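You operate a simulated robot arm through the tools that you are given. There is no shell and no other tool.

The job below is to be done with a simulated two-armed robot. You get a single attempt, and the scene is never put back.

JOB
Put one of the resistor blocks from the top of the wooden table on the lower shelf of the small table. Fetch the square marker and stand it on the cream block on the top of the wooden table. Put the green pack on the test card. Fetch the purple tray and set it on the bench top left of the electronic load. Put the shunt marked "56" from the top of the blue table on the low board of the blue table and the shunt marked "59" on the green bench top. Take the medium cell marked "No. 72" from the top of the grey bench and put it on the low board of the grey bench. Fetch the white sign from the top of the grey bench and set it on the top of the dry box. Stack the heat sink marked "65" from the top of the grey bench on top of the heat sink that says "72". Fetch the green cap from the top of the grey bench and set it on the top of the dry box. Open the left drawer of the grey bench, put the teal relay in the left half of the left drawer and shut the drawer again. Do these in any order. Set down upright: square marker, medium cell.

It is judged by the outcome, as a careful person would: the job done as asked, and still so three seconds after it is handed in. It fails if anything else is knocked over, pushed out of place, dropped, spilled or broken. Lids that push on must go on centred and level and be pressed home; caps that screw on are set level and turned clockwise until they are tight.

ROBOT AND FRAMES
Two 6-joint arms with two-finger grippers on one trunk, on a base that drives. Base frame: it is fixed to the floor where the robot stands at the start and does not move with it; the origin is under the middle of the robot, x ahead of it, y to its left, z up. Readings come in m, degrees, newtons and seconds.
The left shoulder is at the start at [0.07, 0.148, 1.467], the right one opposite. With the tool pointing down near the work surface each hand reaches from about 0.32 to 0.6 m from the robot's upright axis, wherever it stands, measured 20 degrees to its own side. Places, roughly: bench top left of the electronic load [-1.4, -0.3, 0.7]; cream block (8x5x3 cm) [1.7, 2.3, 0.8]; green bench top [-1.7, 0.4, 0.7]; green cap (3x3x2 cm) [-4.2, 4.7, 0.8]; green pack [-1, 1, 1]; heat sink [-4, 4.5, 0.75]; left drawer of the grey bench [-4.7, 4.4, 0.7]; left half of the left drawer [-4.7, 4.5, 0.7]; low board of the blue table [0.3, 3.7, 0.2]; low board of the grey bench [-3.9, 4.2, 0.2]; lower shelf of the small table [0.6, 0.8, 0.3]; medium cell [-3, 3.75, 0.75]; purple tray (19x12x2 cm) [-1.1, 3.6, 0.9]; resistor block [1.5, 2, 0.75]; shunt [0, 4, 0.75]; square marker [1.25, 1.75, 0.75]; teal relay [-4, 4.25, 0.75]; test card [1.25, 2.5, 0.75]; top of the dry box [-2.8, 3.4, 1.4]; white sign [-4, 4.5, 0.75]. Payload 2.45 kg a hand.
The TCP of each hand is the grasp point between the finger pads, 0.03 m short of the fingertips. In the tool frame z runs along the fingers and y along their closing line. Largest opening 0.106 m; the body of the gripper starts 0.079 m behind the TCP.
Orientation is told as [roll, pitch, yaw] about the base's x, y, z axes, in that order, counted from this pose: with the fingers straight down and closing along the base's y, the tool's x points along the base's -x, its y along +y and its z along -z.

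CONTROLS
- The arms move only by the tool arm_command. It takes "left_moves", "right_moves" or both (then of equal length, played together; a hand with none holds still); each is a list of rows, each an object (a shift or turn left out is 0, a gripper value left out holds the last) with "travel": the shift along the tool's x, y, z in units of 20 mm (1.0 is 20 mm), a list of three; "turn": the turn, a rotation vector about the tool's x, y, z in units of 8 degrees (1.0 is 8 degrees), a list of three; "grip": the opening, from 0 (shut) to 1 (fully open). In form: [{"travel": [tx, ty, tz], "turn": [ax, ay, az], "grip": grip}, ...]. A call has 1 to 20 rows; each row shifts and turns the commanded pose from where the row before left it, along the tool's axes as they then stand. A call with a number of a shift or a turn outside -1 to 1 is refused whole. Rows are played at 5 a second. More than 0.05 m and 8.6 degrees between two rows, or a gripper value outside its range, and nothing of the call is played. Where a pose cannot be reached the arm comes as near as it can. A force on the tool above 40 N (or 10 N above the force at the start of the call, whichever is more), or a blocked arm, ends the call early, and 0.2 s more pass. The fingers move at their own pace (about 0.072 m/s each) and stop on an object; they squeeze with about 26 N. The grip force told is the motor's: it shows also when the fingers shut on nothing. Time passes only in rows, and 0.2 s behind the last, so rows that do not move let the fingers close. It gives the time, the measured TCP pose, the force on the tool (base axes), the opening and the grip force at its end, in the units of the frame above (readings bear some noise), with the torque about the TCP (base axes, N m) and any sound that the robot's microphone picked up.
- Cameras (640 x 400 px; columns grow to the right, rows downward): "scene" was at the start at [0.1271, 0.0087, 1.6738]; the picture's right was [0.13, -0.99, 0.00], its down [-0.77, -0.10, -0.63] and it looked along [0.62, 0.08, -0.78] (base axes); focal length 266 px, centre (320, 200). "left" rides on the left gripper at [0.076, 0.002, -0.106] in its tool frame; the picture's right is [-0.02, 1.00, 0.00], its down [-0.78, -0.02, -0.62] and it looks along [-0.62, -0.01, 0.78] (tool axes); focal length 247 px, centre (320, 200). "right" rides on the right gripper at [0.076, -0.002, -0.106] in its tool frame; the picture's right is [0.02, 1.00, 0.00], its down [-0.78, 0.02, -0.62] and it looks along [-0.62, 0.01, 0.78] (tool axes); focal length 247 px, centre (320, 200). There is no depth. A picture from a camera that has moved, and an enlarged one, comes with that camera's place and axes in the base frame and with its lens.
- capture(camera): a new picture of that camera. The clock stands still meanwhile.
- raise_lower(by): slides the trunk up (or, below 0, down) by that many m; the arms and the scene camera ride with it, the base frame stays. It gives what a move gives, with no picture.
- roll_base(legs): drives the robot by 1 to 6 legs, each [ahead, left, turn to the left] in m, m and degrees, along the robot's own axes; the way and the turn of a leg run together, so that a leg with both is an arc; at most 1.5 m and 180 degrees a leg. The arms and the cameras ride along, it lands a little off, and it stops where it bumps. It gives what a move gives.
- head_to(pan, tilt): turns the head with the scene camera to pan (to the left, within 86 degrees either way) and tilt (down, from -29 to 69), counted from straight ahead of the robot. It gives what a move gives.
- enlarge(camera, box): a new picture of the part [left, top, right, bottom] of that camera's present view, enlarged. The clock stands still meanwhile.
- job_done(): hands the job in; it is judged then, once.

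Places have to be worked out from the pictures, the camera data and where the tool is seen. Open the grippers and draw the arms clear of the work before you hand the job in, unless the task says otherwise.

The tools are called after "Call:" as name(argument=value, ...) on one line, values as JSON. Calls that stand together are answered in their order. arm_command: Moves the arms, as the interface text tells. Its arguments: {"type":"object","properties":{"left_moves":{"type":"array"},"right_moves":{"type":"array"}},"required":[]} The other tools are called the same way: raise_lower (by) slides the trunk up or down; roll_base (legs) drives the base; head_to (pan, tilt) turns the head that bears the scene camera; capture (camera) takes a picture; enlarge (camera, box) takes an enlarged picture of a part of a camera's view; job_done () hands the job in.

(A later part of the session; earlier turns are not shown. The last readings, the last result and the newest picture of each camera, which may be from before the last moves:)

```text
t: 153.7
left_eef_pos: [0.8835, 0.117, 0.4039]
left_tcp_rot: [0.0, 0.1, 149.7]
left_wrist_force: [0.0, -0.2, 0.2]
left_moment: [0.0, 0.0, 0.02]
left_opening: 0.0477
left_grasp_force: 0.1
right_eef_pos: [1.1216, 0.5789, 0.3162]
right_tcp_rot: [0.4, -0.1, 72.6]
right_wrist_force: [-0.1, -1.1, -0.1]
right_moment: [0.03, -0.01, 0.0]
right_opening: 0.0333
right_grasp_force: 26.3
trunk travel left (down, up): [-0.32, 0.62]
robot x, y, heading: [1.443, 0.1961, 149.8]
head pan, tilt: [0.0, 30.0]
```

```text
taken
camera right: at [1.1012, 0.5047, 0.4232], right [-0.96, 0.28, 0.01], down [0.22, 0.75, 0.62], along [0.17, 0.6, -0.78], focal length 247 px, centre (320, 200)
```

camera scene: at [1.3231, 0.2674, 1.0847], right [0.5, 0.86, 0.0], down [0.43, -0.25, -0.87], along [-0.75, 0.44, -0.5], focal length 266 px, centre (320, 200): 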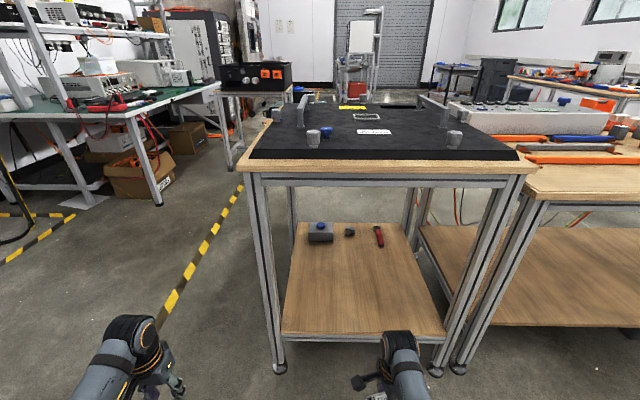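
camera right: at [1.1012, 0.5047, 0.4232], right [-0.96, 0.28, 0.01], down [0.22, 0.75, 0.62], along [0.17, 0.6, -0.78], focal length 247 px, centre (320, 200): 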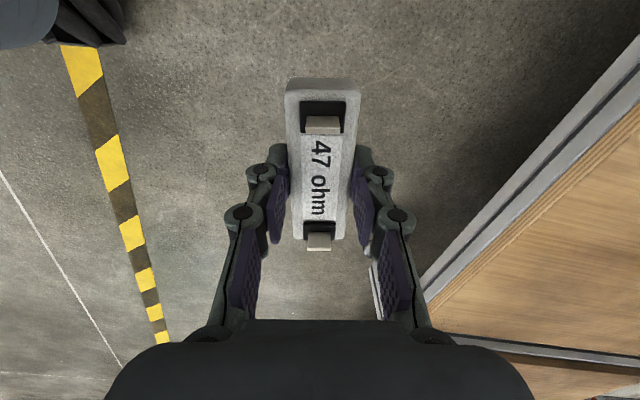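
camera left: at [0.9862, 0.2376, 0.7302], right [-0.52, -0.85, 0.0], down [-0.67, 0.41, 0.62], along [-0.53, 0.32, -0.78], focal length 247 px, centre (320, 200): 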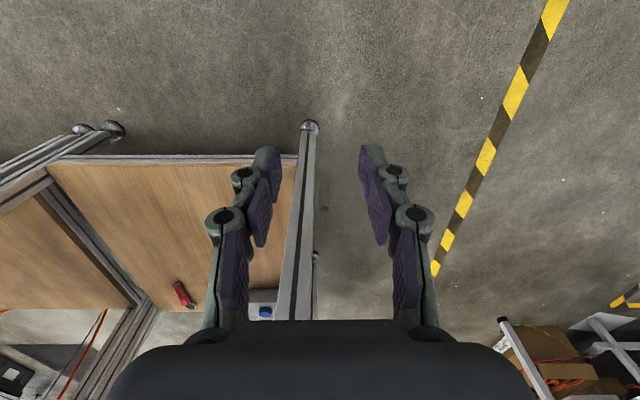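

The way is clear between the legs (n≈0.74 and 1.36; the hand is at 1.08). I drive ahead 0.37 m so the block comes over the shelf.

Call:
roll_base(legs=[[0.37, 0, 0]])

Call:
capture(camera="right")

Call:
head_to(pan=-10, tilt=55)

Call:
capture(camera="scene")

```text
t: 156.0
left_eef_pos: [0.5661, 0.2999, 0.4031]
left_tcp_rot: [0.0, 0.1, 149.7]
left_wrist_force: [-0.2, -0.2, 0.9]
left_moment: [0.01, -0.01, 0.02]
left_opening: 0.0479
left_grasp_force: 0.0
right_eef_pos: [0.8046, 0.7634, 0.3158]
right_tcp_rot: [0.4, -0.2, 72.7]
right_wrist_force: [0.7, 0.0, -2.2]
right_moment: [0.01, -0.02, -0.01]
right_opening: 0.0332
right_grasp_force: 25.7
trunk travel left (down, up): [-0.32, 0.62]
robot x, y, heading: [1.1307, 0.3793, 149.9]
head pan, tilt: [0.0, 30.0]
```

```text
taken
camera right: at [0.7849, 0.6882, 0.423], right [-0.96, 0.28, 0.01], down [0.22, 0.75, 0.62], along [0.17, 0.6, -0.78], focal length 247 px, centre (320, 200)
```

right: 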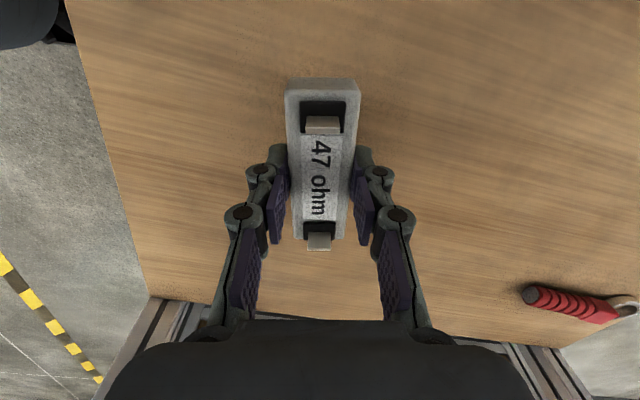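

```text
t: 156.9
left_eef_pos: [0.5676, 0.2994, 0.4038]
left_tcp_rot: [-0.1, 0.1, 149.8]
left_wrist_force: [-0.2, -0.2, -0.7]
left_moment: [-0.04, -0.01, -0.01]
left_opening: 0.0475
left_grasp_force: 0.0
right_eef_pos: [0.8042, 0.7641, 0.3158]
right_tcp_rot: [0.2, -0.2, 72.6]
right_wrist_force: [-0.6, 0.0, -2.7]
right_moment: [0.01, -0.03, -0.01]
right_opening: 0.0331
right_grasp_force: 26.0
trunk travel left (down, up): [-0.32, 0.62]
robot x, y, heading: [1.1288, 0.3818, 149.8]
head pan, tilt: [-10.0, 55.0]
```

```text
taken
camera scene: at [1.0301, 0.4522, 1.0488], right [0.64, 0.76, 0.0], down [0.63, -0.53, -0.57], along [-0.44, 0.37, -0.82], focal length 266 px, centre (320, 200)
```

scene: 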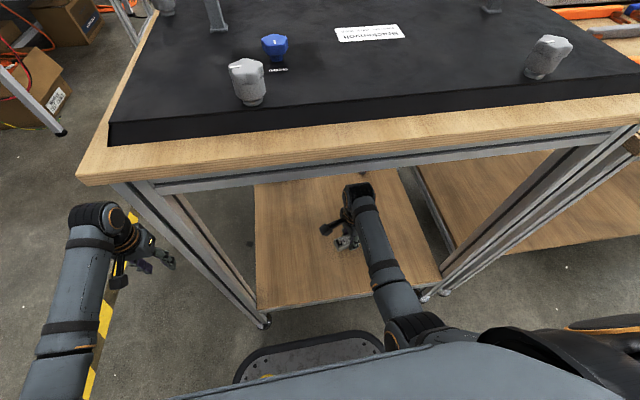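

The block is over the shelf's free area. I lower it step by step until it touches.

Call:
arm_command(right_moves=[{"travel": [0, 0, 1]}, {"travel": [0, 0, 0.5]}, {"travel": [0, 0, 0.25]}, {"travel": [0, 0, 0.25]}, {"travel": [0, 0, 0.2]}, {"travel": [0, 0, 0.2]}, {"travel": [0, 0, 0.2]}, {}])

```text
t: 157.8
left_eef_pos: [0.5679, 0.299, 0.4057]
left_tcp_rot: [-0.2, -0.2, 149.8]
left_wrist_force: [-0.3, -0.4, 0.0]
left_moment: [-0.01, 0.0, 0.0]
left_opening: 0.0476
left_grasp_force: 0.0
right_eef_pos: [0.8028, 0.7634, 0.285]
right_tcp_rot: [0.5, -0.2, 72.7]
right_wrist_force: [12.1, -6.2, 30.1]
right_moment: [-0.59, -0.91, -0.03]
right_opening: 0.0334
right_grasp_force: 25.7
trunk travel left (down, up): [-0.32, 0.62]
robot x, y, heading: [1.1286, 0.3792, 149.9]
head pan, tilt: [-10.0, 55.0]
stopped in row 4 (right hand): the force on the tool passed its limit at 48 N (the readings are from after the stop); the commanded pose is now the measured one
```

Contact at block bottom ≈0.255. I ease off 2 mm, open, and lift clear.

Call:
arm_command(right_moves=[{"travel": [0, 0, -0.12]}, {"grip": 0.45}, {"grip": 0.6}, {"grip": 0.6}, {"travel": [0, 0, -0.5]}, {"travel": [0, 0, -1]}, {"travel": [0, 0, -1]}, {}])

Call:
capture(camera="right")

```text
t: 159.6
left_eef_pos: [0.5669, 0.2996, 0.4034]
left_tcp_rot: [-0.1, 0.2, 149.8]
left_wrist_force: [-0.4, 1.1, 0.3]
left_moment: [-0.01, 0.01, -0.03]
left_opening: 0.0478
left_grasp_force: 0.1
right_eef_pos: [0.8028, 0.7622, 0.3348]
right_tcp_rot: [0.4, -0.1, 72.7]
right_wrist_force: [0.0, 0.3, 0.8]
right_moment: [0.02, 0.01, -0.06]
right_opening: 0.0635
right_grasp_force: 0.1
trunk travel left (down, up): [-0.32, 0.62]
robot x, y, heading: [1.1241, 0.3803, 149.9]
head pan, tilt: [-10.0, 55.0]
```

```text
taken
camera right: at [0.7833, 0.6875, 0.4415], right [-0.96, 0.28, 0.01], down [0.22, 0.75, 0.62], along [0.17, 0.6, -0.78], focal length 247 px, centre (320, 200)
```

right: 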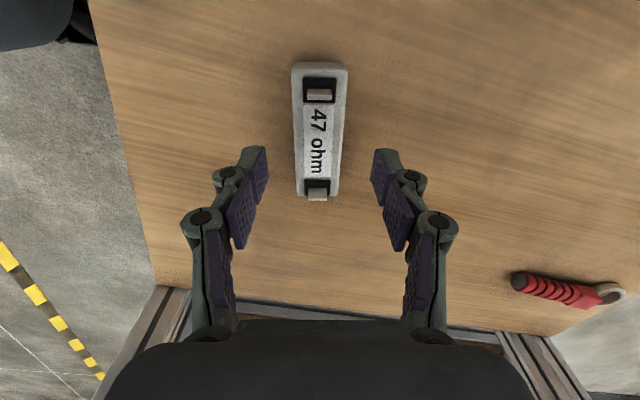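

The resistor block lies on the small table's lower shelf. I back out, raise the trunk again and turn the right hand back straight.

Call:
roll_base(legs=[[-0.42, 0, 0]])

Call:
raise_lower(by=0.4)

Call:
raise_lower(by=0.22)

Call:
arm_command(left_moves=[{"travel": [0, -1, 0]}, {"travel": [0, -1, 0]}, {"travel": [0, -1, 0]}, {"travel": [0, -1, 0]}, {"travel": [0, -1, 0]}, {"travel": [0, -1, 0]}, {}, {}, {}, {}], right_moves=[{"turn": [0, 0, -0.96]}, {"turn": [0, 0, -0.96]}, {"turn": [0, 0, -0.96]}, {"turn": [0, 0, -0.96]}, {"turn": [0, 0, -0.96]}, {"turn": [0, 0, -0.96]}, {"turn": [0, 0, -0.96]}, {"turn": [0, 0, -0.96]}, {"turn": [0, 0, -0.96]}, {"turn": [0, 0, -0.96]}])

```text
t: 162.2
left_eef_pos: [0.9294, 0.0901, 0.4037]
left_tcp_rot: [0.0, 0.2, 149.7]
left_wrist_force: [0.1, -0.2, -0.4]
left_moment: [-0.02, 0.01, -0.03]
left_opening: 0.0477
left_grasp_force: 0.0
right_eef_pos: [1.1631, 0.5529, 0.3346]
right_tcp_rot: [0.5, 0.0, 72.7]
right_wrist_force: [1.1, 0.8, -0.2]
right_moment: [0.0, -0.03, -0.01]
right_opening: 0.0637
right_grasp_force: 0.0
trunk travel left (down, up): [-0.32, 0.62]
robot x, y, heading: [1.4895, 0.1703, 149.9]
head pan, tilt: [-10.0, 55.0]
```

```text
t: 166.0
left_eef_pos: [0.9276, 0.0902, 0.8037]
left_tcp_rot: [0.0, 0.2, 149.8]
left_wrist_force: [0.1, 0.8, 0.2]
left_moment: [-0.01, 0.0, 0.0]
left_opening: 0.0476
left_grasp_force: 0.1
right_eef_pos: [1.1642, 0.5516, 0.7344]
right_tcp_rot: [0.4, -0.1, 72.8]
right_wrist_force: [0.8, 0.9, 0.3]
right_moment: [-0.04, 0.01, 0.0]
right_opening: 0.0637
right_grasp_force: 0.0
trunk travel left (down, up): [-0.72, 0.22]
robot x, y, heading: [1.4879, 0.1718, 149.9]
head pan, tilt: [-10.0, 55.0]
```

```text
t: 168.3
left_eef_pos: [0.9282, 0.0903, 1.0234]
left_tcp_rot: [-0.1, 0.1, 149.8]
left_wrist_force: [0.2, 0.4, -0.5]
left_moment: [0.04, 0.01, 0.0]
left_opening: 0.0476
left_grasp_force: 0.0
right_eef_pos: [1.1634, 0.5523, 0.9539]
right_tcp_rot: [0.4, -0.1, 72.8]
right_wrist_force: [-0.9, 0.1, 0.5]
right_moment: [0.0, 0.02, 0.0]
right_opening: 0.0637
right_grasp_force: 0.0
trunk travel left (down, up): [-0.94, 0.0]
robot x, y, heading: [1.4883, 0.1723, 149.7]
head pan, tilt: [-10.0, 55.0]
```

```text
t: 170.5
left_eef_pos: [0.9887, 0.1921, 1.023]
left_tcp_rot: [-0.2, 0.1, 149.8]
left_wrist_force: [0.5, -0.2, -0.4]
left_moment: [0.04, 0.02, 0.01]
left_opening: 0.0477
left_grasp_force: 0.0
right_eef_pos: [1.1635, 0.553, 0.9544]
right_tcp_rot: [-0.1, -0.4, 149.6]
right_wrist_force: [0.2, -0.3, -0.5]
right_moment: [-0.02, 0.0, 0.0]
right_opening: 0.0637
right_grasp_force: 0.0
trunk travel left (down, up): [-0.94, 0.0]
robot x, y, heading: [1.4915, 0.1711, 149.6]
head pan, tilt: [-10.0, 55.0]
```

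Now to the blue table: I drive round the south end of the small table, west, then north along the open aisle.

Call:
roll_base(legs=[[0, 0.6, 0], [1.4, 0, 0], [0.64, 0, 0], [0, 0, -90.6], [1.3, 0, 0], [0.7, 0, 0]])

Call:
head_to(pan=20, tilt=30)

Call:
capture(camera="scene")

```text
t: 196.7
left_eef_pos: [0.7127, 2.842, 1.024]
left_tcp_rot: [0.0, 0.0, 54.8]
left_wrist_force: [-1.1, 0.3, -0.5]
left_moment: [0.0, 0.01, -0.01]
left_opening: 0.0478
left_grasp_force: 0.1
right_eef_pos: [1.0556, 2.6368, 0.9542]
right_tcp_rot: [0.0, -0.4, 54.4]
right_wrist_force: [-0.8, -0.6, -0.2]
right_moment: [0.0, -0.03, 0.01]
right_opening: 0.0638
right_grasp_force: 0.0
trunk travel left (down, up): [-0.94, 0.0]
robot x, y, heading: [0.6417, 2.3472, 54.7]
head pan, tilt: [-10.0, 55.0]
```

```text
t: 197.7
left_eef_pos: [0.7128, 2.8437, 1.0233]
left_tcp_rot: [-0.2, 0.0, 54.7]
left_wrist_force: [0.2, 0.5, -0.4]
left_moment: [-0.02, 0.0, -0.02]
left_opening: 0.0478
left_grasp_force: 0.0
right_eef_pos: [1.0564, 2.6371, 0.9539]
right_tcp_rot: [-0.1, -0.4, 54.4]
right_wrist_force: [0.3, -0.3, 0.3]
right_moment: [-0.02, 0.0, 0.01]
right_opening: 0.0635
right_grasp_force: 0.1
trunk travel left (down, up): [-0.94, 0.0]
robot x, y, heading: [0.6484, 2.3466, 54.8]
head pan, tilt: [20.0, 30.0]
```

```text
taken
camera scene: at [0.7019, 2.4741, 1.7047], right [0.96, -0.26, 0.0], down [-0.13, -0.48, -0.87], along [0.23, 0.83, -0.5], focal length 266 px, centre (320, 200)
```

scene: 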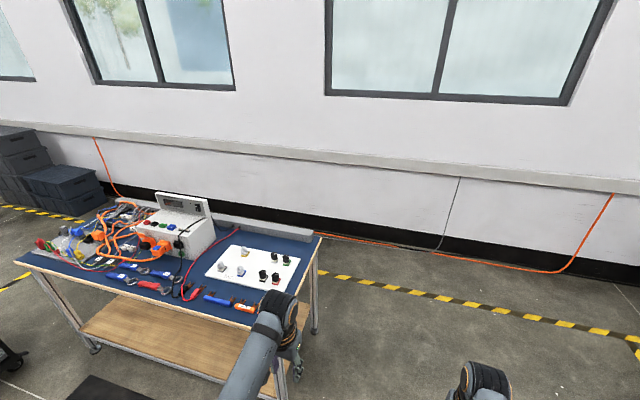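

I'm near (0.65, 2.35) with the blue table to my left front. I enlarge its top to find the shunts.

Call:
enlarge(camera="scene", box=[20, 180, 330, 320])

Call:
enlarge(camera="scene", box=[20, 190, 180, 290])

```text
2.06 times, centred on (175, 250) of scene
camera zoom: at [0.7019, 2.4741, 1.7047], right [0.96, -0.26, 0.0], down [-0.13, -0.48, -0.87], along [0.23, 0.83, -0.5], focal length 549 px, centre (619, 97)
```

zoom: 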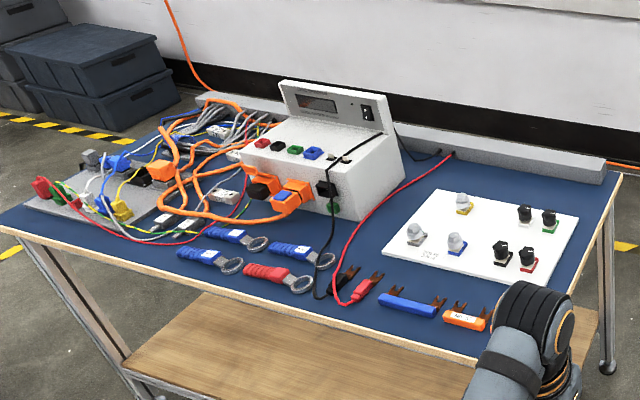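

```text
4.00 times, centred on (100, 240) of scene
camera zoom: at [0.7019, 2.4741, 1.7047], right [0.96, -0.26, 0.0], down [-0.13, -0.48, -0.87], along [0.23, 0.83, -0.5], focal length 1063 px, centre (1200, 40)
```

zoom: 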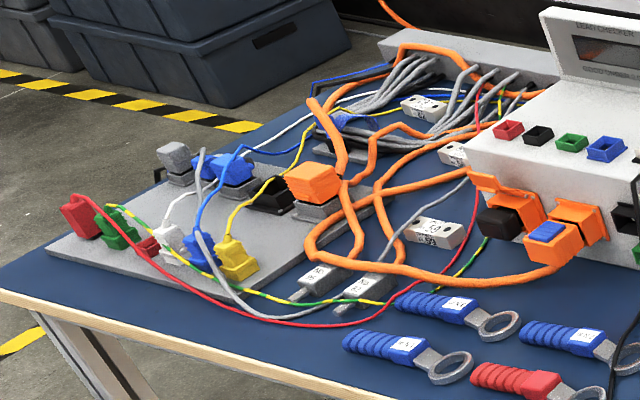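

White numbered blocks among cables at about (0.02,3.77), (0,3.95), (-0.09,4.1) look like the shunts. I turn square to the table and slide left to stand in front of them.

Call:
roll_base(legs=[[0, 0, 4], [0, 1.2, 0]])

Call:
head_to(pan=0, tilt=40)

Call:
capture(camera="scene")

Call:
enlarge(camera="scene", box=[210, 130, 370, 230])

```text
t: 204.2
left_eef_pos: [-0.3396, 3.4618, 1.0229]
left_tcp_rot: [-0.1, 0.1, 58.7]
left_wrist_force: [-0.1, 1.3, -0.5]
left_moment: [-0.02, -0.01, -0.01]
left_opening: 0.0477
left_grasp_force: 0.1
right_eef_pos: [0.0177, 3.2825, 0.9541]
right_tcp_rot: [0.0, -0.3, 58.5]
right_wrist_force: [-0.1, 0.4, -1.1]
right_moment: [-0.03, -0.02, 0.0]
right_opening: 0.0638
right_grasp_force: 0.1
trunk travel left (down, up): [-0.94, 0.0]
robot x, y, heading: [-0.3686, 2.9643, 58.9]
head pan, tilt: [20.0, 30.0]
```

```text
t: 205.0
left_eef_pos: [-0.3394, 3.4631, 1.0233]
left_tcp_rot: [-0.1, 0.1, 58.9]
left_wrist_force: [0.4, -0.4, -0.5]
left_moment: [0.01, 0.0, 0.01]
left_opening: 0.0477
left_grasp_force: 0.1
right_eef_pos: [0.0178, 3.2833, 0.9549]
right_tcp_rot: [0.1, -0.4, 58.4]
right_wrist_force: [0.0, -0.2, -0.6]
right_moment: [0.02, 0.02, 0.02]
right_opening: 0.0638
right_grasp_force: 0.1
trunk travel left (down, up): [-0.94, 0.0]
robot x, y, heading: [-0.3722, 2.9636, 58.8]
head pan, tilt: [0.0, 40.0]
```

```text
taken
camera scene: at [-0.2986, 3.0784, 1.6895], right [0.86, -0.52, 0.0], down [-0.33, -0.55, -0.77], along [0.4, 0.66, -0.64], focal length 266 px, centre (320, 200)
```

scene: 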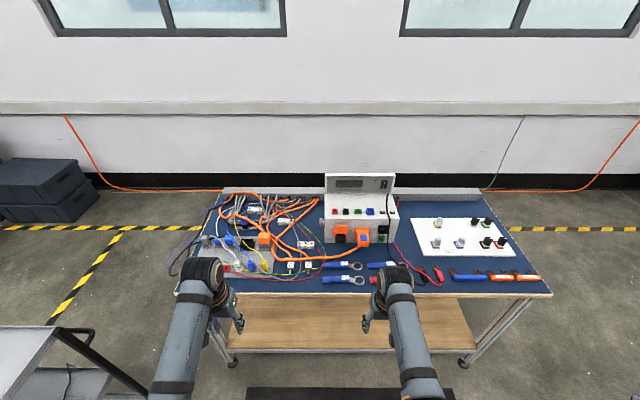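

```text
4.00 times, centred on (290, 180) of scene
camera zoom: at [-0.2986, 3.0784, 1.6895], right [0.86, -0.52, 0.0], down [-0.33, -0.55, -0.77], along [0.4, 0.66, -0.64], focal length 1063 px, centre (440, 280)
```

zoom: 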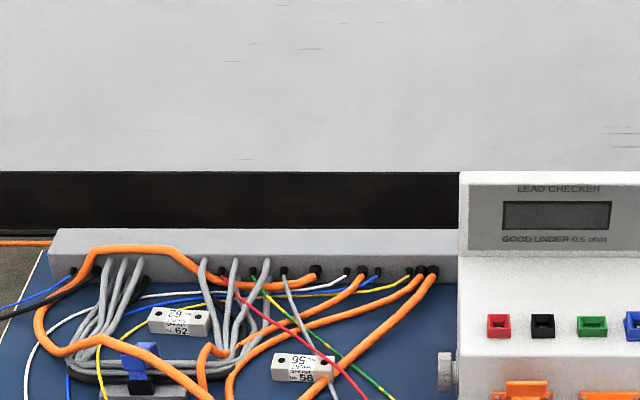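

I see the numbered shunts between cables; I enlarge to read them.

Call:
enlarge(camera="scene", box=[235, 195, 325, 255])

Call:
enlarge(camera="scene", box=[265, 230, 325, 270])

```text
6.67 times, centred on (280, 225) of scene
camera zoom: at [-0.2986, 3.0784, 1.6895], right [0.86, -0.52, 0.0], down [-0.33, -0.55, -0.77], along [0.4, 0.66, -0.64], focal length 1772 px, centre (587, 33)
```

zoom: 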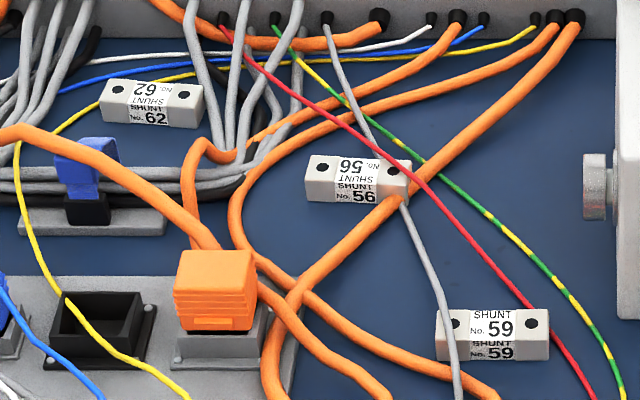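

```text
10.00 times, centred on (295, 250) of scene
camera zoom: at [-0.2986, 3.0784, 1.6895], right [0.86, -0.52, 0.0], down [-0.33, -0.55, -0.77], along [0.4, 0.66, -0.64], focal length 2657 px, centre (570, -300)
```

zoom: 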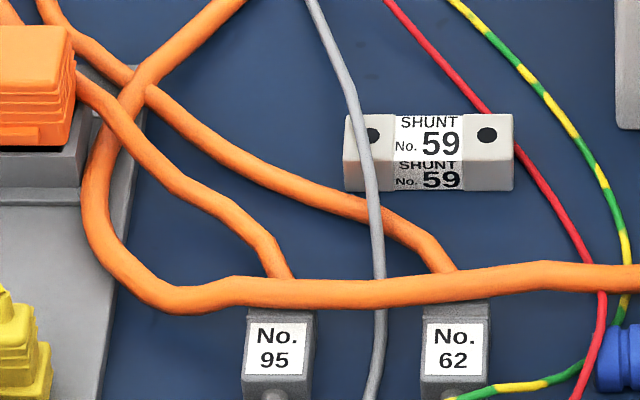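

Shunts 56 (≈0.017, 3.90) and 59 (≈0.034, 3.743) lie among cables, so I need a closer look. I raise the right hand a bit, and drive 0.33 m closer with the left hand leading.

Call:
arm_command(right_moves=[{"travel": [0, 0, -1]}, {"travel": [0, 0, -1]}, {"travel": [0, 0, -0.5]}])

Call:
roll_base(legs=[[0, -0.09, 0], [0.32, 0, 0]])

Call:
head_to(pan=5, tilt=58)

Call:
capture(camera="scene")

Call:
enlarge(camera="scene", box=[240, 90, 340, 165])

Call:
capture(camera="left")

```text
t: 205.8
left_eef_pos: [-0.3383, 3.463, 1.024]
left_tcp_rot: [-0.1, 0.1, 58.7]
left_wrist_force: [0.5, 0.7, -0.4]
left_moment: [0.01, -0.01, -0.01]
left_opening: 0.0475
left_grasp_force: 0.0
right_eef_pos: [0.0176, 3.2818, 1.0032]
right_tcp_rot: [-0.1, -0.4, 58.6]
right_wrist_force: [0.2, 0.4, -0.5]
right_moment: [-0.02, 0.0, 0.02]
right_opening: 0.0637
right_grasp_force: 0.0
trunk travel left (down, up): [-0.94, 0.0]
robot x, y, heading: [-0.3718, 2.9624, 58.8]
head pan, tilt: [0.0, 40.0]
```

```text
t: 208.6
left_eef_pos: [-0.0972, 3.6881, 1.0241]
left_tcp_rot: [0.0, -0.1, 58.6]
left_wrist_force: [-0.2, -0.3, -0.8]
left_moment: [0.02, -0.01, -0.05]
left_opening: 0.0478
left_grasp_force: 0.1
right_eef_pos: [0.2602, 3.5042, 1.0052]
right_tcp_rot: [0.0, -0.5, 58.1]
right_wrist_force: [0.9, -0.4, 0.0]
right_moment: [-0.01, 0.02, 0.01]
right_opening: 0.0637
right_grasp_force: 0.0
trunk travel left (down, up): [-0.94, 0.0]
robot x, y, heading: [-0.13, 3.1903, 58.6]
head pan, tilt: [0.0, 40.0]
```

```text
t: 209.4
left_eef_pos: [-0.095, 3.6899, 1.0233]
left_tcp_rot: [-0.1, 0.0, 58.5]
left_wrist_force: [0.3, 0.0, -0.1]
left_moment: [0.02, 0.02, -0.02]
left_opening: 0.0478
left_grasp_force: 0.0
right_eef_pos: [0.2611, 3.5074, 1.004]
right_tcp_rot: [0.1, -0.3, 58.2]
right_wrist_force: [-0.6, 0.2, -0.1]
right_moment: [-0.02, 0.03, 0.01]
right_opening: 0.0635
right_grasp_force: 0.0
trunk travel left (down, up): [-0.94, 0.0]
robot x, y, heading: [-0.1319, 3.1892, 58.3]
head pan, tilt: [5.0, 58.0]
```

```text
taken
camera scene: at [-0.0694, 3.2943, 1.665], right [0.89, -0.45, 0.0], down [-0.38, -0.76, -0.53], along [0.24, 0.47, -0.85], focal length 266 px, centre (320, 200)
```

scene: 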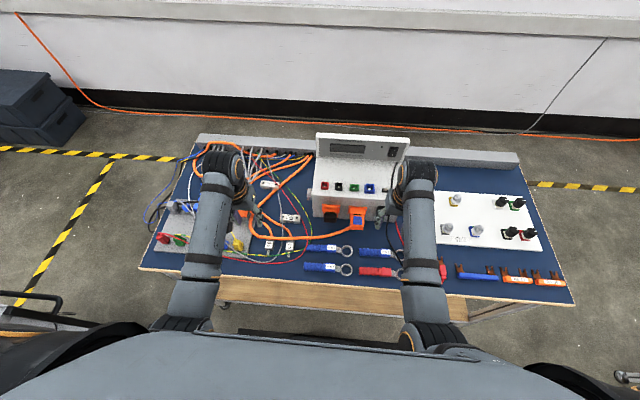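

```text
5.33 times, centred on (290, 128) of scene
camera zoom: at [-0.0694, 3.2943, 1.665], right [0.89, -0.45, 0.0], down [-0.38, -0.76, -0.53], along [0.24, 0.47, -0.85], focal length 1417 px, centre (480, 587)
```

zoom: 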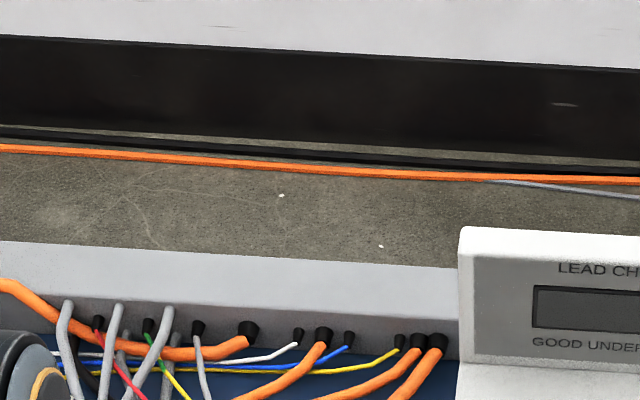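

```text
taken
camera left: at [-0.1371, 3.625, 1.1302], right [-0.84, 0.54, 0.0], down [0.42, 0.66, 0.62], along [0.34, 0.52, -0.78], focal length 247 px, centre (320, 200)
```

left: 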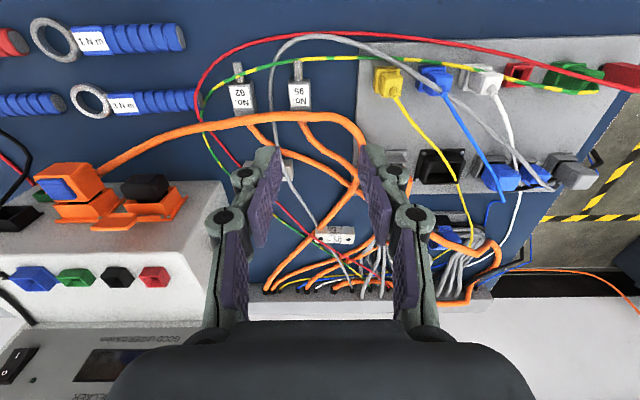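

I enlarge the wrist view around the shunts to see how the cables run over them.

Call:
enlarge(camera="left", box=[240, 110, 400, 290])

Call:
enlarge(camera="scene", box=[240, 160, 330, 260])

```text
2.22 times, centred on (320, 200) of left
camera zoom: at [-0.1371, 3.625, 1.1302], right [-0.84, 0.54, 0.0], down [0.42, 0.66, 0.62], along [0.34, 0.52, -0.78], focal length 549 px, centre (320, 200)
```

zoom: 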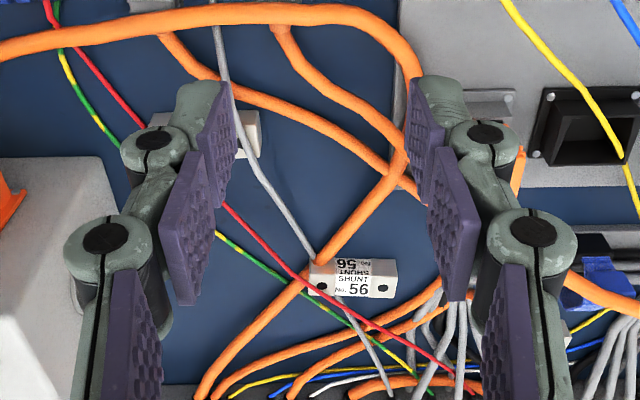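

```text
4.00 times, centred on (285, 210) of scene
camera zoom: at [-0.0694, 3.2943, 1.665], right [0.89, -0.45, 0.0], down [-0.38, -0.76, -0.53], along [0.24, 0.47, -0.85], focal length 1063 px, centre (460, 160)
```

zoom: 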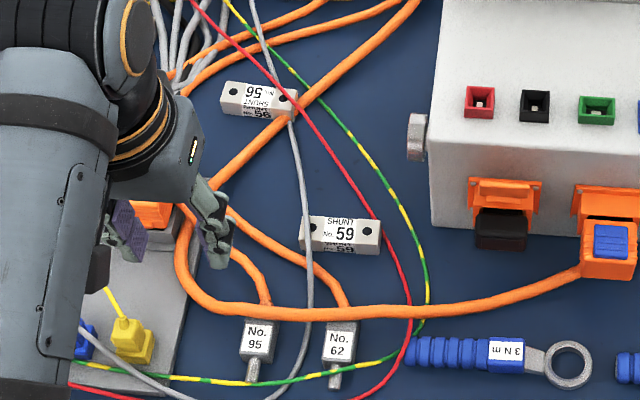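

Cables cross the ends of both shunts, so I must grip them across the width at the middle. I first test how far the left hand reaches forward with the tool straight down, at a safe height.

Call:
arm_command(left_moves=[{"travel": [-1, 0, 0.3]}, {"travel": [-1, 0, 0.3]}, {"travel": [-1, 0, 0.3]}, {"travel": [-1, 0, 0.3]}, {"travel": [-1, 0, 0.3]}, {"travel": [-1, 0, 0]}, {"travel": [-1, 0, 0]}, {"travel": [-1, 0, 0]}, {"travel": [-1, 0, 0]}, {"travel": [-1, 0, 0]}, {}])

Call:
capture(camera="left")

```text
t: 211.8
left_eef_pos: [0.0055, 3.8514, 0.9973]
left_tcp_rot: [-0.1, 0.0, 58.4]
left_wrist_force: [-0.7, 0.7, -0.2]
left_moment: [0.01, -0.01, -0.01]
left_opening: 0.0475
left_grasp_force: 0.0
left hand out of reach, approached as far as the arm can: row 10
right_eef_pos: [0.2608, 3.5059, 1.0043]
right_tcp_rot: [-0.1, -0.4, 58.3]
right_wrist_force: [-1.6, 1.3, -0.7]
right_moment: [-0.03, 0.0, 0.03]
right_opening: 0.0638
right_grasp_force: 0.0
trunk travel left (down, up): [-0.94, 0.0]
robot x, y, heading: [-0.1254, 3.1897, 58.4]
head pan, tilt: [5.0, 58.0]
```

```text
taken
camera left: at [-0.0366, 3.7871, 1.1048], right [-0.84, 0.54, 0.0], down [0.42, 0.66, 0.62], along [0.34, 0.52, -0.78], focal length 247 px, centre (320, 200)
```

left: 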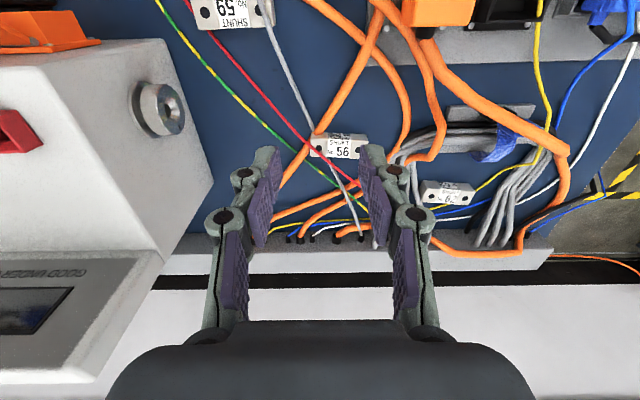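

The hand reaches r≈0.67 m with the tool down. I enlarge the wrist view of shunt 56 before moving closer.

Call:
enlarge(camera="left", box=[270, 90, 410, 210])

Call:
enlarge(camera="left", box=[160, 0, 300, 90])

```text
3.33 times, centred on (340, 150) of left
camera zoom: at [-0.0366, 3.7871, 1.1048], right [-0.84, 0.54, 0.0], down [0.42, 0.66, 0.62], along [0.34, 0.52, -0.78], focal length 823 px, centre (253, 367)
```

zoom: 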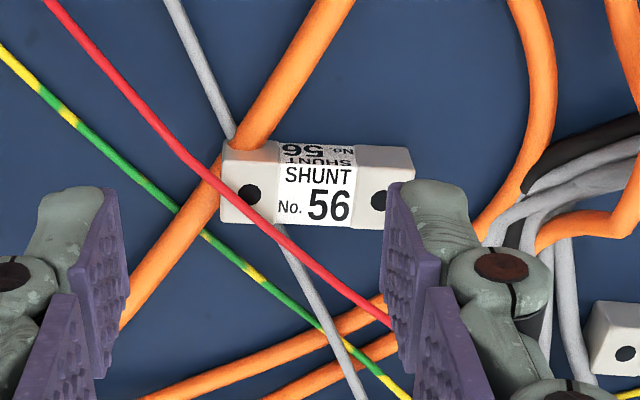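

```text
4.44 times, centred on (230, 45) of left
camera zoom: at [-0.0366, 3.7871, 1.1048], right [-0.84, 0.54, 0.0], down [0.42, 0.66, 0.62], along [0.34, 0.52, -0.78], focal length 1098 px, centre (720, 889)
```

zoom: 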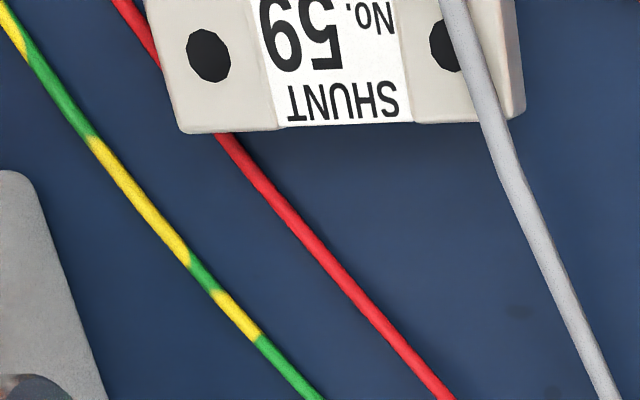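

The orange and grey cables run straight through the shunt's body, so they are only visual and won't hinder lifting. I drive 6 cm closer and rotate the left hand to yaw ≈146° to grip across the width.

Call:
roll_base(legs=[[0.06, 0, 0]])

Call:
arm_command(left_moves=[{"turn": [0, 0, -1], "grip": 0.55}, {"turn": [0, 0, -1]}, {"turn": [0, 0, -1]}, {"turn": [0, 0, -1]}, {"turn": [0, 0, -1]}, {"turn": [0, 0, -1]}, {"turn": [0, 0, -1]}, {"turn": [0, 0, -1]}, {"turn": [0, 0, -1]}, {"turn": [0, 0, -1]}, {"turn": [0, 0, -0.95]}, {}])

Call:
capture(camera="left")

```text
t: 212.8
left_eef_pos: [0.0313, 3.8962, 1.0026]
left_tcp_rot: [-0.1, -0.2, 58.4]
left_wrist_force: [-0.4, -1.0, 0.3]
left_moment: [0.09, -0.05, -0.04]
left_opening: 0.0477
left_grasp_force: 0.0
right_eef_pos: [0.2879, 3.5505, 1.007]
right_tcp_rot: [0.0, -0.8, 58.3]
right_wrist_force: [-0.1, 0.1, 0.0]
right_moment: [0.06, 0.0, 0.0]
right_opening: 0.0639
right_grasp_force: 0.0
trunk travel left (down, up): [-0.94, 0.0]
robot x, y, heading: [-0.0994, 3.2392, 58.4]
head pan, tilt: [5.0, 58.0]
```

```text
t: 215.4
left_eef_pos: [0.0362, 3.9029, 0.9978]
left_tcp_rot: [0.1, 0.0, 146.2]
left_wrist_force: [1.0, -0.4, 0.0]
left_moment: [0.0, 0.03, 0.0]
left_opening: 0.0581
left_grasp_force: 0.0
right_eef_pos: [0.2904, 3.5567, 1.0046]
right_tcp_rot: [0.0, -0.3, 58.1]
right_wrist_force: [0.0, 0.2, 0.1]
right_moment: [0.01, 0.0, 0.02]
right_opening: 0.0637
right_grasp_force: 0.0
trunk travel left (down, up): [-0.94, 0.0]
robot x, y, heading: [-0.0986, 3.2407, 58.5]
head pan, tilt: [5.0, 58.0]
```

```text
taken
camera left: at [0.0976, 3.8581, 1.105], right [-0.57, -0.82, 0.0], down [-0.64, 0.45, 0.62], along [-0.51, 0.35, -0.78], focal length 247 px, centre (320, 200)
```

left: 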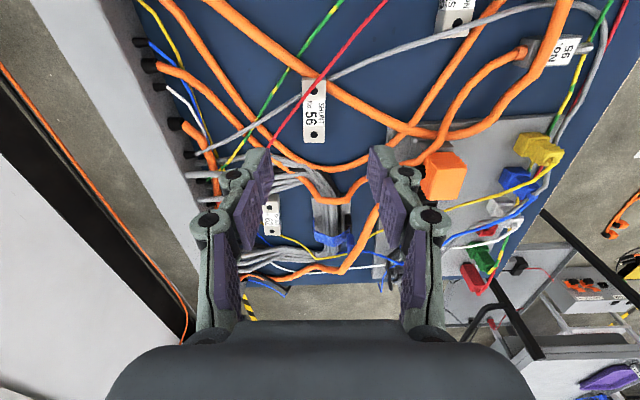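

Shunt 56 is well aligned below. I shift onto it and descend to about z=0.85.

Call:
arm_command(left_moves=[{"travel": [-0.9, -0.2, 0]}, {"travel": [0, 0, 1]}, {"travel": [0, 0, 1]}, {"travel": [0, 0, 1]}, {"travel": [0, 0, 1]}, {"travel": [0, 0, 1]}, {"travel": [0, 0, 1]}, {"travel": [0, 0, 1]}, {}])

Call:
capture(camera="left")

```text
t: 217.4
left_eef_pos: [-0.002, 3.8635, 0.9005]
left_tcp_rot: [0.2, 0.0, 146.1]
left_wrist_force: [-0.2, -0.3, 0.0]
left_moment: [0.03, -0.02, 0.02]
left_opening: 0.0584
left_grasp_force: 0.1
left hand out of reach, approached as far as the arm can: row 2, 3, 4, 5, 6, 7, 8
right_eef_pos: [0.2916, 3.5557, 1.0043]
right_tcp_rot: [0.0, -0.2, 58.1]
right_wrist_force: [-0.3, -1.2, 0.2]
right_moment: [0.04, 0.0, 0.02]
right_opening: 0.0636
right_grasp_force: 0.1
trunk travel left (down, up): [-0.94, 0.0]
robot x, y, heading: [-0.0982, 3.2391, 58.5]
head pan, tilt: [5.0, 58.0]
```

```text
taken
camera left: at [0.0602, 3.8193, 1.0078], right [-0.58, -0.82, 0.0], down [-0.64, 0.45, 0.62], along [-0.51, 0.36, -0.78], focal length 247 px, centre (320, 200)
```

left: 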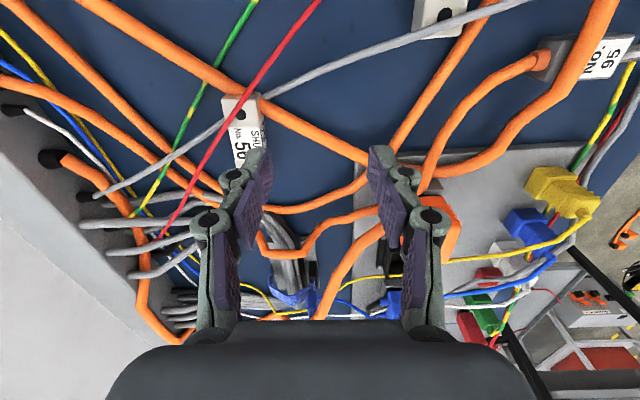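

The shunt lies beyond the straight-down reach at table height. Since the cables are only visual, I'll instead grip 56 along its length with the tool pitched forward (as with the marker). I raise the left hand, rotate it back, and move the right hand outward first.

Call:
arm_command(left_moves=[{"travel": [0, 0, -1]}, {"travel": [0, 0, -1]}, {"travel": [0, 0, -1]}, {"travel": [0, 0, -1]}, {"travel": [0, 0, -1]}, {"travel": [0, 0, -1]}, {"travel": [0, 0, -1]}, {"turn": [0, 0, 1]}, {"turn": [0, 0, 1]}, {"turn": [0, 0, 1]}, {"turn": [0, 0, 1]}, {"turn": [0, 0, 1]}, {"turn": [0, 0, 1]}, {"turn": [0, 0, 1]}, {"turn": [0, 0, 1]}, {"turn": [0, 0, 1]}, {"turn": [0, 0, 1]}, {"turn": [0, 0, 1]}, {"turn": [0, 0, 0.25]}], right_moves=[{"travel": [0, -1, -0.5]}, {"travel": [0, -1, -0.5]}, {"travel": [0, -1, -0.5]}, {"travel": [0, -1, -0.5]}, {"travel": [0, -1, 0]}, {"travel": [0, -1, 0]}, {"travel": [0, -1, 0]}, {"travel": [0.7, 0, 0]}, {"travel": [0.7, 0, 0]}, {"travel": [0.7, 0, 0]}, {"travel": [0.7, 0, 0]}, {}, {}, {}, {}, {}, {}, {}, {}])

Call:
capture(camera="left")

```text
t: 221.4
left_eef_pos: [-0.0015, 3.8636, 1.0415]
left_tcp_rot: [-0.1, 0.1, 56.0]
left_wrist_force: [0.3, 0.3, -0.3]
left_moment: [0.0, 0.0, 0.01]
left_opening: 0.0583
left_grasp_force: 0.1
right_eef_pos: [0.3799, 3.4348, 1.043]
right_tcp_rot: [0.0, -0.4, 58.1]
right_wrist_force: [-0.1, -0.1, 0.4]
right_moment: [0.0, -0.01, -0.04]
right_opening: 0.0634
right_grasp_force: 0.0
trunk travel left (down, up): [-0.94, 0.0]
robot x, y, heading: [-0.098, 3.2369, 58.6]
head pan, tilt: [5.0, 58.0]
```

```text
taken
camera left: at [-0.0459, 3.8002, 1.1482], right [-0.82, 0.58, 0.0], down [0.45, 0.64, 0.62], along [0.36, 0.51, -0.78], focal length 247 px, centre (320, 200)
```

left: 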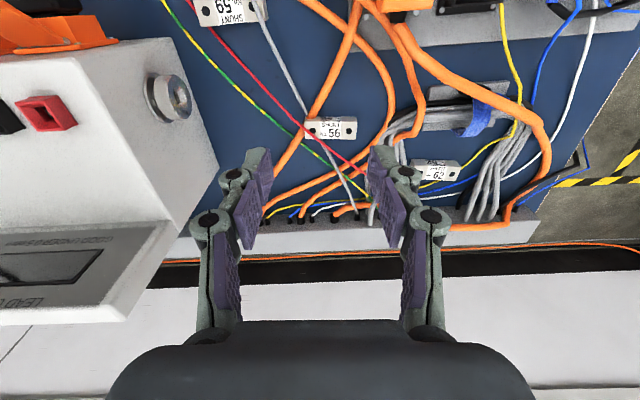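

I lower the trunk 10 cm, open the left hand fully and pitch it 32° forward over shunt 56.

Call:
raise_lower(by=-0.1)

Call:
arm_command(left_moves=[{"turn": [0, -1, 0], "grip": 1}, {"turn": [0, -1, 0]}, {"turn": [0, -1, 0]}, {"turn": [0, -1, 0]}, {"travel": [0.83, 0.6, 0]}, {}])

Call:
capture(camera="left")

Call:
capture(camera="scene")

```text
t: 222.7
left_eef_pos: [0.0004, 3.8634, 0.941]
left_tcp_rot: [-0.1, 0.1, 56.2]
left_wrist_force: [0.7, 0.5, 0.4]
left_moment: [-0.01, 0.0, -0.02]
left_opening: 0.0582
left_grasp_force: 0.1
right_eef_pos: [0.3802, 3.4347, 0.9431]
right_tcp_rot: [0.0, -0.4, 58.2]
right_wrist_force: [0.2, 0.1, 0.2]
right_moment: [-0.05, 0.0, 0.01]
right_opening: 0.0635
right_grasp_force: 0.0
trunk travel left (down, up): [-0.84, 0.1]
robot x, y, heading: [-0.1012, 3.2403, 58.5]
head pan, tilt: [5.0, 58.0]
```

```text
t: 224.1
left_eef_pos: [-0.0181, 3.8588, 0.9327]
left_tcp_rot: [-0.1, -31.9, 56.2]
left_wrist_force: [-0.6, -0.6, 0.3]
left_moment: [-0.01, 0.0, 0.03]
left_opening: 0.1061
left_grasp_force: 0.1
right_eef_pos: [0.3793, 3.4352, 0.9434]
right_tcp_rot: [0.0, -0.3, 58.2]
right_wrist_force: [-0.4, 0.7, -0.5]
right_moment: [0.01, 0.02, -0.02]
right_opening: 0.0639
right_grasp_force: 0.1
trunk travel left (down, up): [-0.84, 0.1]
robot x, y, heading: [-0.1, 3.2381, 58.7]
head pan, tilt: [5.0, 58.0]
```

```text
taken
camera left: at [-0.0876, 3.7573, 0.9824], right [-0.82, 0.57, 0.01], down [0.2, 0.27, 0.94], along [0.54, 0.77, -0.34], focal length 247 px, centre (320, 200)
```

left: 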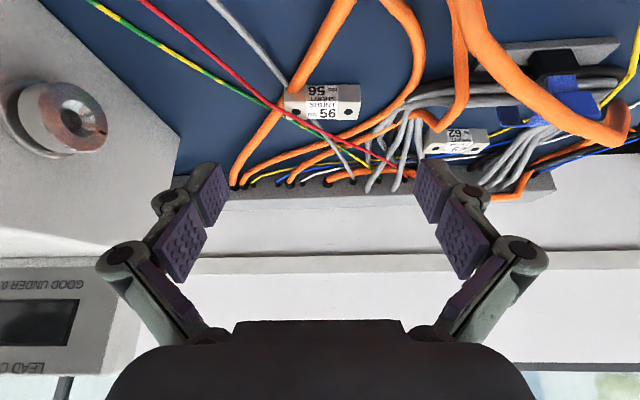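

```text
taken
camera scene: at [-0.039, 3.3433, 1.565], right [0.9, -0.45, 0.0], down [-0.38, -0.76, -0.53], along [0.24, 0.47, -0.85], focal length 266 px, centre (320, 200)
```

scene: 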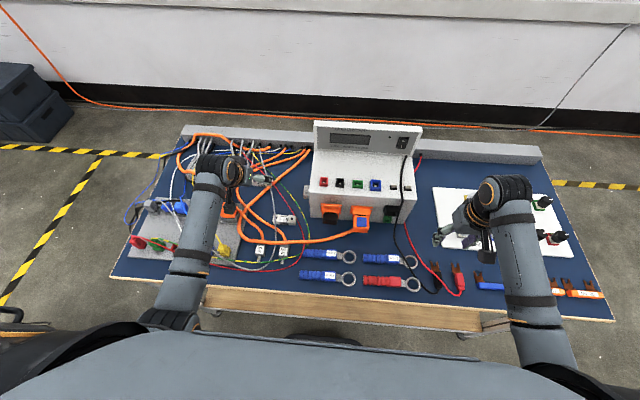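

Shunt 56 is centred between the open fingers. I advance along the tool axis.

Call:
arm_command(left_moves=[{"travel": [0.17, 0.1, 1]}, {"travel": [0, 0, 1]}, {"travel": [0, 0, 1]}, {"travel": [0, 0, 1]}, {"travel": [0, 0, 0.6]}, {}])

Call:
capture(camera="left")

```text
t: 225.5
left_eef_pos: [0.007, 3.8986, 0.8523]
left_tcp_rot: [0.0, -31.9, 56.1]
left_wrist_force: [0.6, -0.4, 0.3]
left_moment: [0.02, 0.01, 0.0]
left_opening: 0.1061
left_grasp_force: 0.1
right_eef_pos: [0.3793, 3.4344, 0.9442]
right_tcp_rot: [0.0, -0.4, 58.2]
right_wrist_force: [0.2, 0.1, 0.1]
right_moment: [0.03, -0.01, -0.01]
right_opening: 0.0637
right_grasp_force: 0.1
trunk travel left (down, up): [-0.84, 0.1]
robot x, y, heading: [-0.0998, 3.2391, 58.6]
head pan, tilt: [5.0, 58.0]
```

```text
taken
camera left: at [-0.0641, 3.7977, 0.9031], right [-0.82, 0.57, 0.01], down [0.2, 0.27, 0.94], along [0.54, 0.77, -0.34], focal length 247 px, centre (320, 200)
```

left: 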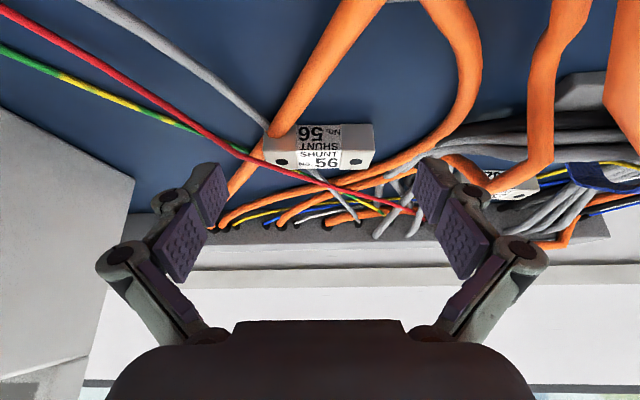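

I continue the last 2 cm in small steps, watching for table contact, then close.

Call:
arm_command(left_moves=[{"travel": [0, 0, 0.4]}, {"travel": [0, 0, 0.3]}, {"travel": [0, 0, 0.2]}, {"travel": [0, 0, 0.1]}, {}])

Call:
arm_command(left_moves=[{"grip": 0.6}, {"grip": 0.5}, {"grip": 0.4}, {"grip": 0.3}, {}])

Call:
capture(camera="left")

```text
t: 226.7
left_eef_pos: [0.0117, 3.9056, 0.8358]
left_tcp_rot: [-0.1, -31.9, 56.2]
left_wrist_force: [0.2, 0.0, 0.1]
left_moment: [0.0, 0.0, 0.01]
left_opening: 0.1062
left_grasp_force: 0.0
right_eef_pos: [0.3791, 3.4356, 0.9433]
right_tcp_rot: [0.0, -0.2, 58.2]
right_wrist_force: [-0.7, -0.6, -0.3]
right_moment: [-0.01, -0.02, 0.01]
right_opening: 0.0638
right_grasp_force: 0.0
trunk travel left (down, up): [-0.84, 0.1]
robot x, y, heading: [-0.0954, 3.243, 58.6]
head pan, tilt: [5.0, 58.0]
```

```text
t: 227.9
left_eef_pos: [0.0118, 3.9062, 0.8345]
left_tcp_rot: [0.0, -31.9, 56.2]
left_wrist_force: [0.6, 0.0, 0.8]
left_moment: [0.03, -0.09, -0.04]
left_opening: 0.0719
left_grasp_force: 26.2
right_eef_pos: [0.3796, 3.434, 0.9425]
right_tcp_rot: [0.0, -0.4, 58.2]
right_wrist_force: [0.4, -0.2, 0.7]
right_moment: [0.03, -0.02, 0.03]
right_opening: 0.0636
right_grasp_force: 0.0
trunk travel left (down, up): [-0.84, 0.1]
robot x, y, heading: [-0.0984, 3.2409, 58.5]
head pan, tilt: [5.0, 58.0]
```

```text
taken
camera left: at [-0.0584, 3.8057, 0.8859], right [-0.82, 0.57, 0.01], down [0.2, 0.27, 0.94], along [0.54, 0.77, -0.34], focal length 247 px, centre (320, 200)
```

left: 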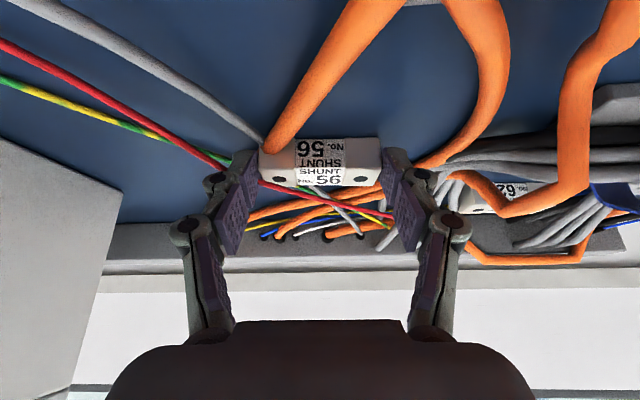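

Shunt 56 is gripped along its length (72 mm). I lift it straight up slowly and check.

Call:
arm_command(left_moves=[{"travel": [-0.26, 0, -0.42]}, {"travel": [-0.53, 0, -0.85]}, {"travel": [-0.53, 0, -0.85]}, {"travel": [-0.53, 0, -0.85]}, {"travel": [-0.53, 0, -0.85]}, {}])

Call:
capture(camera="left")

Call:
enlarge(camera="scene", box=[150, 110, 330, 280])

```text
t: 229.3
left_eef_pos: [0.0107, 3.9073, 0.9268]
left_tcp_rot: [-0.1, -32.0, 56.2]
left_wrist_force: [-1.6, 0.3, -1.5]
left_moment: [-0.03, 0.03, 0.0]
left_opening: 0.0718
left_grasp_force: 25.8
right_eef_pos: [0.3806, 3.4335, 0.9426]
right_tcp_rot: [0.0, -0.4, 58.2]
right_wrist_force: [-0.5, 0.2, -0.3]
right_moment: [0.01, 0.0, -0.01]
right_opening: 0.0637
right_grasp_force: 0.0
trunk travel left (down, up): [-0.84, 0.1]
robot x, y, heading: [-0.0986, 3.2397, 58.3]
head pan, tilt: [5.0, 58.0]
```

```text
taken
camera left: at [-0.0595, 3.807, 0.9774], right [-0.82, 0.57, 0.01], down [0.2, 0.27, 0.94], along [0.54, 0.77, -0.34], focal length 247 px, centre (320, 200)
```

left: 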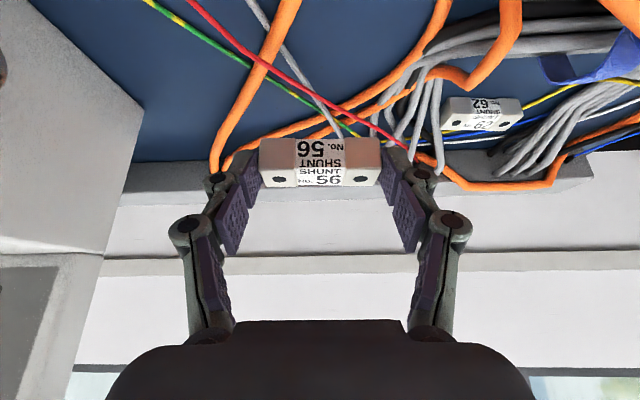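

```text
2.35 times, centred on (240, 195) of scene
camera zoom: at [-0.0395, 3.3438, 1.565], right [0.9, -0.45, 0.0], down [-0.38, -0.76, -0.53], along [0.24, 0.47, -0.85], focal length 625 px, centre (508, 212)
```

zoom: 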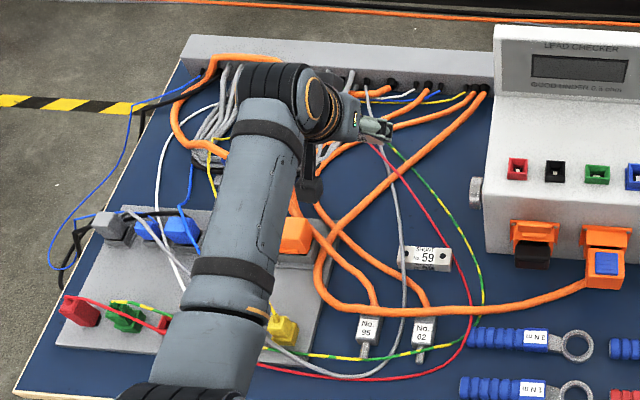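

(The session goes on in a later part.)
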